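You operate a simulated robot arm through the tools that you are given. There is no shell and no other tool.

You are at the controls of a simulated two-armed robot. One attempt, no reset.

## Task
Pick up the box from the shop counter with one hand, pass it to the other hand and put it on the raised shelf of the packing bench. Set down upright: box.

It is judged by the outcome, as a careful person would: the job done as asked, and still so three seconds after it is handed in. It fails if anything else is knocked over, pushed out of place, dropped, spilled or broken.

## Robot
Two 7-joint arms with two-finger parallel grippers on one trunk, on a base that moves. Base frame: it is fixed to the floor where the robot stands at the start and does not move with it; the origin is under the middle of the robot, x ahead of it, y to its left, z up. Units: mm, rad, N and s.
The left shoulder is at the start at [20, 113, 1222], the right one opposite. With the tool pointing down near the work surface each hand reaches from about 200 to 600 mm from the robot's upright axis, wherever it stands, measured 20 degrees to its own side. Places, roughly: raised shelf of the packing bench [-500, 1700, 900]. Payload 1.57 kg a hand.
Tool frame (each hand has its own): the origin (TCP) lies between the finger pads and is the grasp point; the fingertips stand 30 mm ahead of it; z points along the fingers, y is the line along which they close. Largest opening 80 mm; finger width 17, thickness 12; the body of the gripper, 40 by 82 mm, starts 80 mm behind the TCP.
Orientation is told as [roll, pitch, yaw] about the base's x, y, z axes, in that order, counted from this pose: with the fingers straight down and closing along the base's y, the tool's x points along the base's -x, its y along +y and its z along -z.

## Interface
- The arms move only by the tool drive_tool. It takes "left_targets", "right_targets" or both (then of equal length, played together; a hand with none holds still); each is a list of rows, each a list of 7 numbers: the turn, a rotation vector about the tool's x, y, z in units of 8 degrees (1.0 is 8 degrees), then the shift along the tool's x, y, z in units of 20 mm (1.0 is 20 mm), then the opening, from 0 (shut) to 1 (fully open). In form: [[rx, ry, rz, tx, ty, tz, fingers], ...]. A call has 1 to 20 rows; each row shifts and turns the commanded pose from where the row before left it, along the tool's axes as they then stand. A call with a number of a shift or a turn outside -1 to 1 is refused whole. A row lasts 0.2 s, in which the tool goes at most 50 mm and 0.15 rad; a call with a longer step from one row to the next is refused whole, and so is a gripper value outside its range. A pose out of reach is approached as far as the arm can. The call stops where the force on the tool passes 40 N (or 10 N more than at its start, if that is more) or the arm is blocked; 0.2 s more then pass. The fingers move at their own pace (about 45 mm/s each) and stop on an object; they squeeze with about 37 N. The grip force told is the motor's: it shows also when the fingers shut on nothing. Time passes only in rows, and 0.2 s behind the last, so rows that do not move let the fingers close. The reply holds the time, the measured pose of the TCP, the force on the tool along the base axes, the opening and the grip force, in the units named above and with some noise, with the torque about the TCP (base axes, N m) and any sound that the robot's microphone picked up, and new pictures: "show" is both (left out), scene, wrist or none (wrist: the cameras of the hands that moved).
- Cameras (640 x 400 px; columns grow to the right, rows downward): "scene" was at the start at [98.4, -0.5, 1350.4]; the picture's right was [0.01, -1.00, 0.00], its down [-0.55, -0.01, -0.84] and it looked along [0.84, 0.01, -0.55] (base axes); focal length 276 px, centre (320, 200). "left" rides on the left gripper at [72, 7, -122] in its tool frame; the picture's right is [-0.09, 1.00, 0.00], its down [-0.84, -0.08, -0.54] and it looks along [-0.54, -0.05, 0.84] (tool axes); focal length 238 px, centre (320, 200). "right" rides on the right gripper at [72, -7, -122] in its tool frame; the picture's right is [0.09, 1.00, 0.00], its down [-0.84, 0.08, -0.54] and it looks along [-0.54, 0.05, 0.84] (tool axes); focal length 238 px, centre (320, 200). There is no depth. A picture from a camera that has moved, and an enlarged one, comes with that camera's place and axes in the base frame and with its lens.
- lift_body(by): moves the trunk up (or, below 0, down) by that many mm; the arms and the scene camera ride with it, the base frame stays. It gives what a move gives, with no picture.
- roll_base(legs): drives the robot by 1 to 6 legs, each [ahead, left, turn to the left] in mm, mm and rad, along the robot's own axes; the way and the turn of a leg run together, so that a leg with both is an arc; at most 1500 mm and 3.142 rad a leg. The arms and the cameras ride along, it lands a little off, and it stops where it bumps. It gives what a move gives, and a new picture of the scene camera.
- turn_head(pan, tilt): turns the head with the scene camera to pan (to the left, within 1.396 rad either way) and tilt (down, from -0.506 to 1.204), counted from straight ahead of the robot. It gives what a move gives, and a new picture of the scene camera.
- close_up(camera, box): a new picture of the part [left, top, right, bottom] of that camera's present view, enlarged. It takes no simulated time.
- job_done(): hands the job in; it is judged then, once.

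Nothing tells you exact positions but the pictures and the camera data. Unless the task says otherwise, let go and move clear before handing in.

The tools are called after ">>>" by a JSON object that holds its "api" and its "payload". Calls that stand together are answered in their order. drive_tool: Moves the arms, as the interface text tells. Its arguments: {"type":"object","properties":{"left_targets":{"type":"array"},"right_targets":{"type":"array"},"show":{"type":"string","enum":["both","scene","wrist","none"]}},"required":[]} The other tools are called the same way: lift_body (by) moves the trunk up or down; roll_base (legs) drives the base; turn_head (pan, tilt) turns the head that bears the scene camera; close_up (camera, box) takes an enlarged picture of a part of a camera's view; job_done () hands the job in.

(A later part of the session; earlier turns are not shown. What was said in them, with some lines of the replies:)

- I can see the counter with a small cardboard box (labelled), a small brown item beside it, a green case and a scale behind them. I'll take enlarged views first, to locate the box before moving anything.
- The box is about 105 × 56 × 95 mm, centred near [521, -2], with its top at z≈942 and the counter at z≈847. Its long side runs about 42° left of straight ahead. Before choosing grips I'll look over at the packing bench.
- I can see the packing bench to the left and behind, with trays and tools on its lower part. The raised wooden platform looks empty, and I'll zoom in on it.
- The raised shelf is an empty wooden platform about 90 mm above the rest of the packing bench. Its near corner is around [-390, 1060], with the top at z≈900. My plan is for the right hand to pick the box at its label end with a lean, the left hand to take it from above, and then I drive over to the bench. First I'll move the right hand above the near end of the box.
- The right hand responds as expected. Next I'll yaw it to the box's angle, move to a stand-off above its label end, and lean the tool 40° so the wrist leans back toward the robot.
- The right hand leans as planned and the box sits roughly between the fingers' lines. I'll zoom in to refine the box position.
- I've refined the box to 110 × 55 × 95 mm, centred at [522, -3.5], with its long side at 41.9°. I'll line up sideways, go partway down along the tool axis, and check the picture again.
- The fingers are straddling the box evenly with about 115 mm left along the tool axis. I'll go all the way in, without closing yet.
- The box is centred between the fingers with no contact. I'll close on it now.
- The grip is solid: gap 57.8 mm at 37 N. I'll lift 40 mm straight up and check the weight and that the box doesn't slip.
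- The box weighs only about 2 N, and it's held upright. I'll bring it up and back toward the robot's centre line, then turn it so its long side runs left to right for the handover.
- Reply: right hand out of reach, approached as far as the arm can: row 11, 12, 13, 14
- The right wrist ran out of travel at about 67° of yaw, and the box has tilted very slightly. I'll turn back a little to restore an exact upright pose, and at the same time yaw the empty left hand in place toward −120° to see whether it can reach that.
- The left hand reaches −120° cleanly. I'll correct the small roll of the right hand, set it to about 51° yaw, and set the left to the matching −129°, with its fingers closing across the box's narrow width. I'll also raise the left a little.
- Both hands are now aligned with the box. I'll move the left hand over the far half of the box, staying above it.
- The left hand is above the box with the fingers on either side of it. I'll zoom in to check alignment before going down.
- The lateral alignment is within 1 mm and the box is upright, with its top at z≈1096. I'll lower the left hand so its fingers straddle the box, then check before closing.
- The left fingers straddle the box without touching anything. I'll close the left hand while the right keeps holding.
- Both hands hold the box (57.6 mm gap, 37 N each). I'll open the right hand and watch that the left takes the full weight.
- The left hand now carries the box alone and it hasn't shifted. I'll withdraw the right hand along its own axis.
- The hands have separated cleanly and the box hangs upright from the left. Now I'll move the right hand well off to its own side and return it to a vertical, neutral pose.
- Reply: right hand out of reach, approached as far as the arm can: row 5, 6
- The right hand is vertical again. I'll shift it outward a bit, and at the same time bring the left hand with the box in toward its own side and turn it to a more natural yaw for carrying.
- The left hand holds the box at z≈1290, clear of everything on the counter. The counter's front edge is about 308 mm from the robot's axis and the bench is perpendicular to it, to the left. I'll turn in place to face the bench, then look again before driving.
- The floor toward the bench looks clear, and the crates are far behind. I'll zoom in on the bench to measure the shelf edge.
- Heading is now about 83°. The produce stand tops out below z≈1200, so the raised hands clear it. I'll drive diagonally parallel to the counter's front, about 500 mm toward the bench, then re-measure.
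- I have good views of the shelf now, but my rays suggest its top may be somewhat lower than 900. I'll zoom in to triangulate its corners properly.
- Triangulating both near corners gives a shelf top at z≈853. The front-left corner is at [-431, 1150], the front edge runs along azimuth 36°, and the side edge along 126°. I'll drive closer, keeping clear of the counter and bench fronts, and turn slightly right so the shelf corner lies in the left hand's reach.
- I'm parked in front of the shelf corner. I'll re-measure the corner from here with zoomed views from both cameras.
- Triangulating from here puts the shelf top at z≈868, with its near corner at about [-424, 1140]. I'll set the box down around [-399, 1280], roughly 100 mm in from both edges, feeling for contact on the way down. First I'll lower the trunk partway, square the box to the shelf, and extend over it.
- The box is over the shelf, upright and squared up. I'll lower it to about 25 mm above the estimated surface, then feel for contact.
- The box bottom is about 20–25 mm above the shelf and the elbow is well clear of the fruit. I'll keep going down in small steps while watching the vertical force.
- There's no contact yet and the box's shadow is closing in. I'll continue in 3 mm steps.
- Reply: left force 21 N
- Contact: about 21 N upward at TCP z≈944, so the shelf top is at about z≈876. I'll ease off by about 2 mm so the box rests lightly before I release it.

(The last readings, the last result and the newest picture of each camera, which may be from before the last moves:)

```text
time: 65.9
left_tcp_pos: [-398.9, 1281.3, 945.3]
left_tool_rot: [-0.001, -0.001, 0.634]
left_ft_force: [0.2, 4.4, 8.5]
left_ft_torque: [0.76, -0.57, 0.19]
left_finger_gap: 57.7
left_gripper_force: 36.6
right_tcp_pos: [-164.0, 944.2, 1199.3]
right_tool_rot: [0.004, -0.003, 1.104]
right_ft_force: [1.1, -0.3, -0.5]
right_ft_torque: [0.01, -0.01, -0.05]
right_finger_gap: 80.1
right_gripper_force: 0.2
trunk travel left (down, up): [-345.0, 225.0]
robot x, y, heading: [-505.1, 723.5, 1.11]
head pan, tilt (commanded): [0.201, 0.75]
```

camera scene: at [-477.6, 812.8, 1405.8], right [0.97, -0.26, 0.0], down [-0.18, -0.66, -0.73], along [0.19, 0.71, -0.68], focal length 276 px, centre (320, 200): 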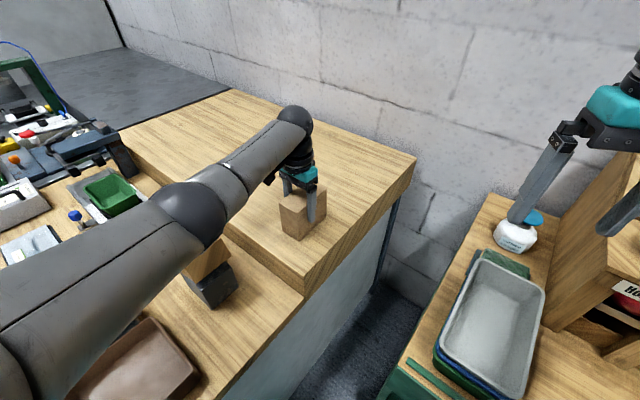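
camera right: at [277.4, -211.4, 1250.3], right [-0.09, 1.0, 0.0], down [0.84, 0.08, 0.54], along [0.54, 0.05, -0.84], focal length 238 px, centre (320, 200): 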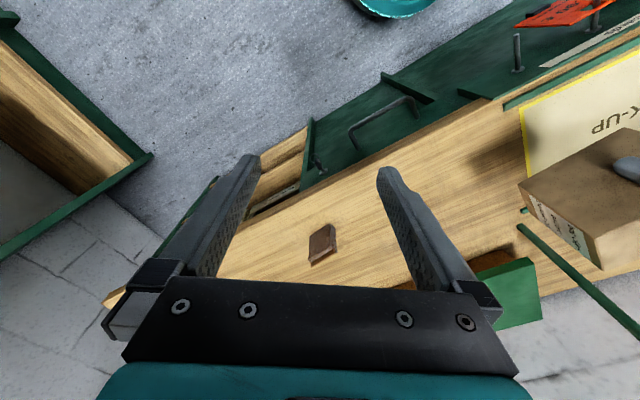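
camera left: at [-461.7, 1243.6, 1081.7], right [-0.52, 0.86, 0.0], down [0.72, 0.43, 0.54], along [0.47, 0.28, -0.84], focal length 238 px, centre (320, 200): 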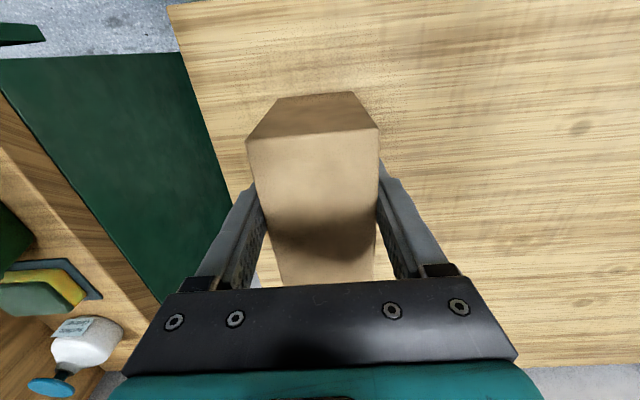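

Only light contact is left and the box is resting on the shelf. I'll open the left hand.

>>> {"api": "drive_tool", "payload": {"left_targets": [[0, 0, 0, 0, 0, 0, 0.9], [0, 0, 0, 0, 0, 0, 1], [0, 0, 0, 0, 0, 0, 1], [0, 0, 0, 0, 0, 0, 1]]}}

>>> {"api": "close_up", "payload": {"camera": "scene", "box": [260, 140, 360, 250]}}

```text
time: 66.9
left_tcp_pos: [-399.6, 1280.2, 944.3]
left_tool_rot: [-0.002, 0.0, 0.633]
left_ft_force: [0.5, -0.7, -0.1]
left_ft_torque: [-0.03, 0.0, -0.02]
left_finger_gap: 79.8
left_gripper_force: 0.1
right_tcp_pos: [-164.2, 944.8, 1198.3]
right_tool_rot: [0.004, -0.002, 1.104]
right_ft_force: [-0.2, 0.4, 1.1]
right_ft_torque: [0.01, -0.04, -0.03]
right_finger_gap: 80.1
right_gripper_force: 0.0
trunk travel left (down, up): [-345.0, 225.0]
robot x, y, heading: [-504.8, 726.0, 1.107]
head pan, tilt (commanded): [0.201, 0.75]
camera scene: at [-477.6, 812.7, 1405.8], right [0.97, -0.26, 0.0], down [-0.18, -0.66, -0.73], along [0.19, 0.71, -0.68], focal length 276 px, centre (320, 200)
camera left: at [-461.3, 1243.1, 1067.9], right [-0.51, 0.86, 0.0], down [0.72, 0.43, 0.54], along [0.46, 0.28, -0.84], focal length 238 px, centre (320, 200)
```

scene: 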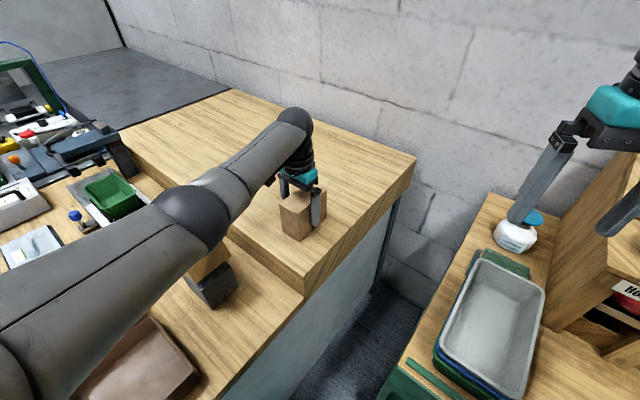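
left: 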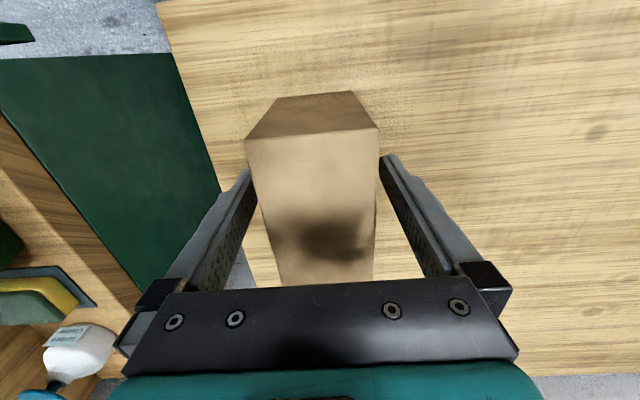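

```text
3.64 times, centred on (310, 195) of scene
camera zoom: at [-477.6, 812.7, 1405.8], right [0.97, -0.26, 0.0], down [-0.18, -0.66, -0.73], along [0.19, 0.71, -0.68], focal length 1003 px, centre (356, 218)
```

zoom: 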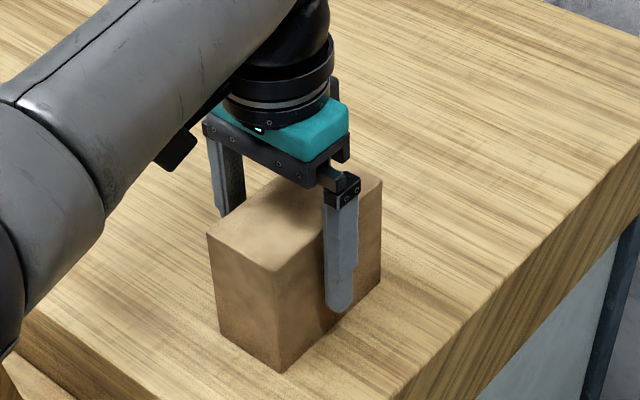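

The box is released and standing flat. I'll raise the left hand straight up, well clear of it.

>>> {"api": "drive_tool", "payload": {"left_targets": [[0, 0, 0, 0, 0, -0.4, 1], [0, 0, 0, 0, 0, -0.8, 1], [0, 0, 0, 0, 0, -1, 1], [0, 0, 0, 0, 0, -1, 1], [0, 0, 0, 0, 0, -1, 1], [0, 0, 0, 0, 0, -1, 1], [0, 0, 0, 0, 0, -1, 1], [0, 0, 0, 0, 0, -1, 1], [0, 0, 0, 0, 0, -1, 1], [0, 0, 0, 0, 0, -1, 1], [0, 0, 0, 0, 0, -1, 1], [0, 0, 0, 0, 0, 0, 1]]}}

>>> {"api": "close_up", "payload": {"camera": "scene", "box": [220, 90, 420, 290]}}

>>> {"api": "close_up", "payload": {"camera": "left", "box": [200, 40, 440, 240]}}

```text
time: 69.5
left_tcp_pos: [-398.1, 1280.4, 1149.4]
left_tool_rot: [0.0, 0.0, 0.634]
left_ft_force: [-0.3, 1.0, 0.1]
left_ft_torque: [0.04, 0.02, 0.01]
left_finger_gap: 80.0
left_gripper_force: 0.1
right_tcp_pos: [-164.1, 945.2, 1199.1]
right_tool_rot: [0.004, -0.001, 1.104]
right_ft_force: [0.1, 0.6, -0.5]
right_ft_torque: [0.03, -0.03, -0.02]
right_finger_gap: 80.0
right_gripper_force: 0.0
trunk travel left (down, up): [-345.0, 225.0]
robot x, y, heading: [-501.8, 725.6, 1.107]
head pan, tilt (commanded): [0.201, 0.75]
camera scene: at [-477.6, 812.8, 1405.8], right [0.97, -0.26, 0.0], down [-0.18, -0.66, -0.73], along [0.19, 0.71, -0.68], focal length 276 px, centre (320, 200)
camera left: at [-461.2, 1242.4, 1272.9], right [-0.52, 0.86, 0.0], down [0.72, 0.43, 0.54], along [0.46, 0.28, -0.84], focal length 238 px, centre (320, 200)
```

scene: 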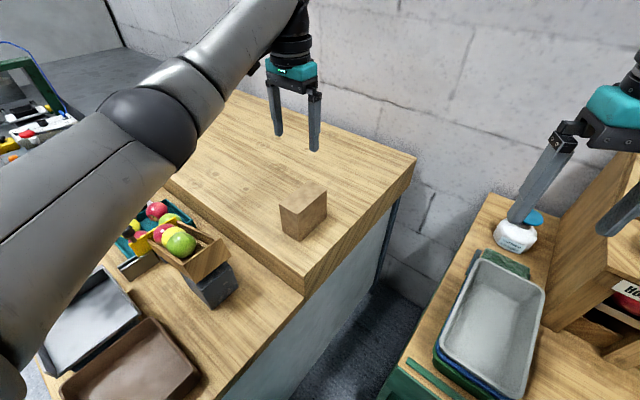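
left: 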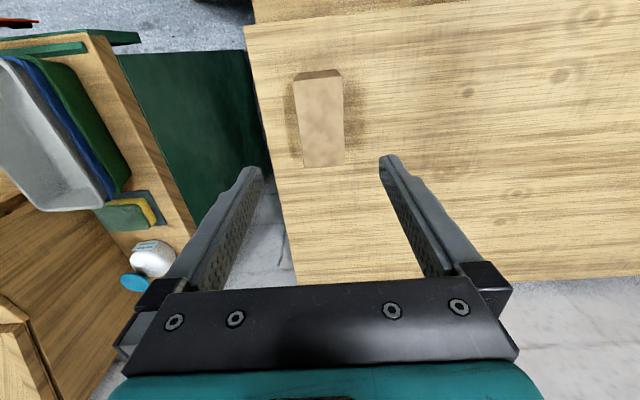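

```text
2.00 times, centred on (320, 190) of scene
camera zoom: at [-477.6, 812.8, 1405.8], right [0.97, -0.26, 0.0], down [-0.18, -0.66, -0.73], along [0.19, 0.71, -0.68], focal length 552 px, centre (320, 220)
```

zoom: 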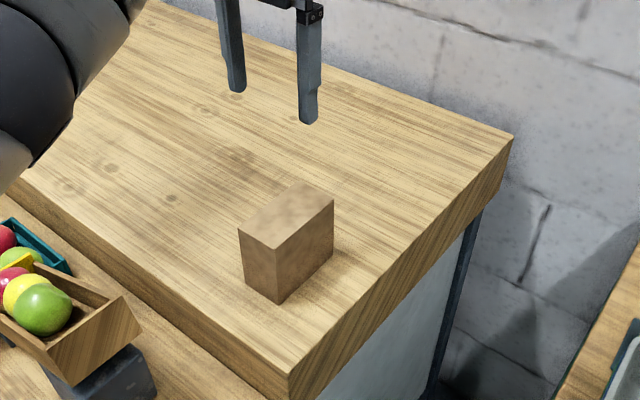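

```text
2.00 times, centred on (320, 140) of left
camera zoom: at [-461.2, 1242.4, 1272.9], right [-0.52, 0.86, 0.0], down [0.72, 0.43, 0.54], along [0.46, 0.28, -0.84], focal length 477 px, centre (320, 320)
```

zoom: 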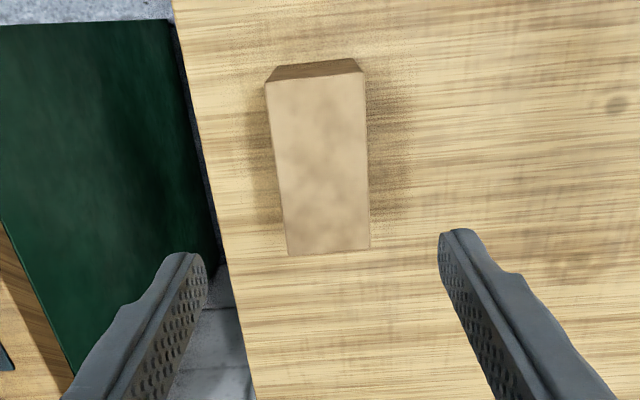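

The box stands upright on the raised shelf, well inside its edges. The left hand is about 200 mm above it, the right hand is touching nothing, and nothing else has moved. Handing in.

>>> {"api": "job_done", "payload": {}}

```text
The job is handed in.
```

The box is standing upright on the raised shelf of the packing bench, and I've handed the job in. The result hasn't come back.

- **Pick-up:** the right hand took the box from the shop counter at its label end.
- **Handover:** the left hand took it from above, in mid-air in front of the robot. The right hand let go only once the left had a firm grip.
- **Placement:** the box sits about 100 mm in from the shelf's near edges. I lowered it until it touched, eased off and opened the left hand, and it stayed flat.

Both hands were empty and clear of everything when I handed in. In the last pictures nothing around the shelf had been knocked over or moved, and the robot bumped nothing on the way over. I didn't look back at the counter's far end after driving off.
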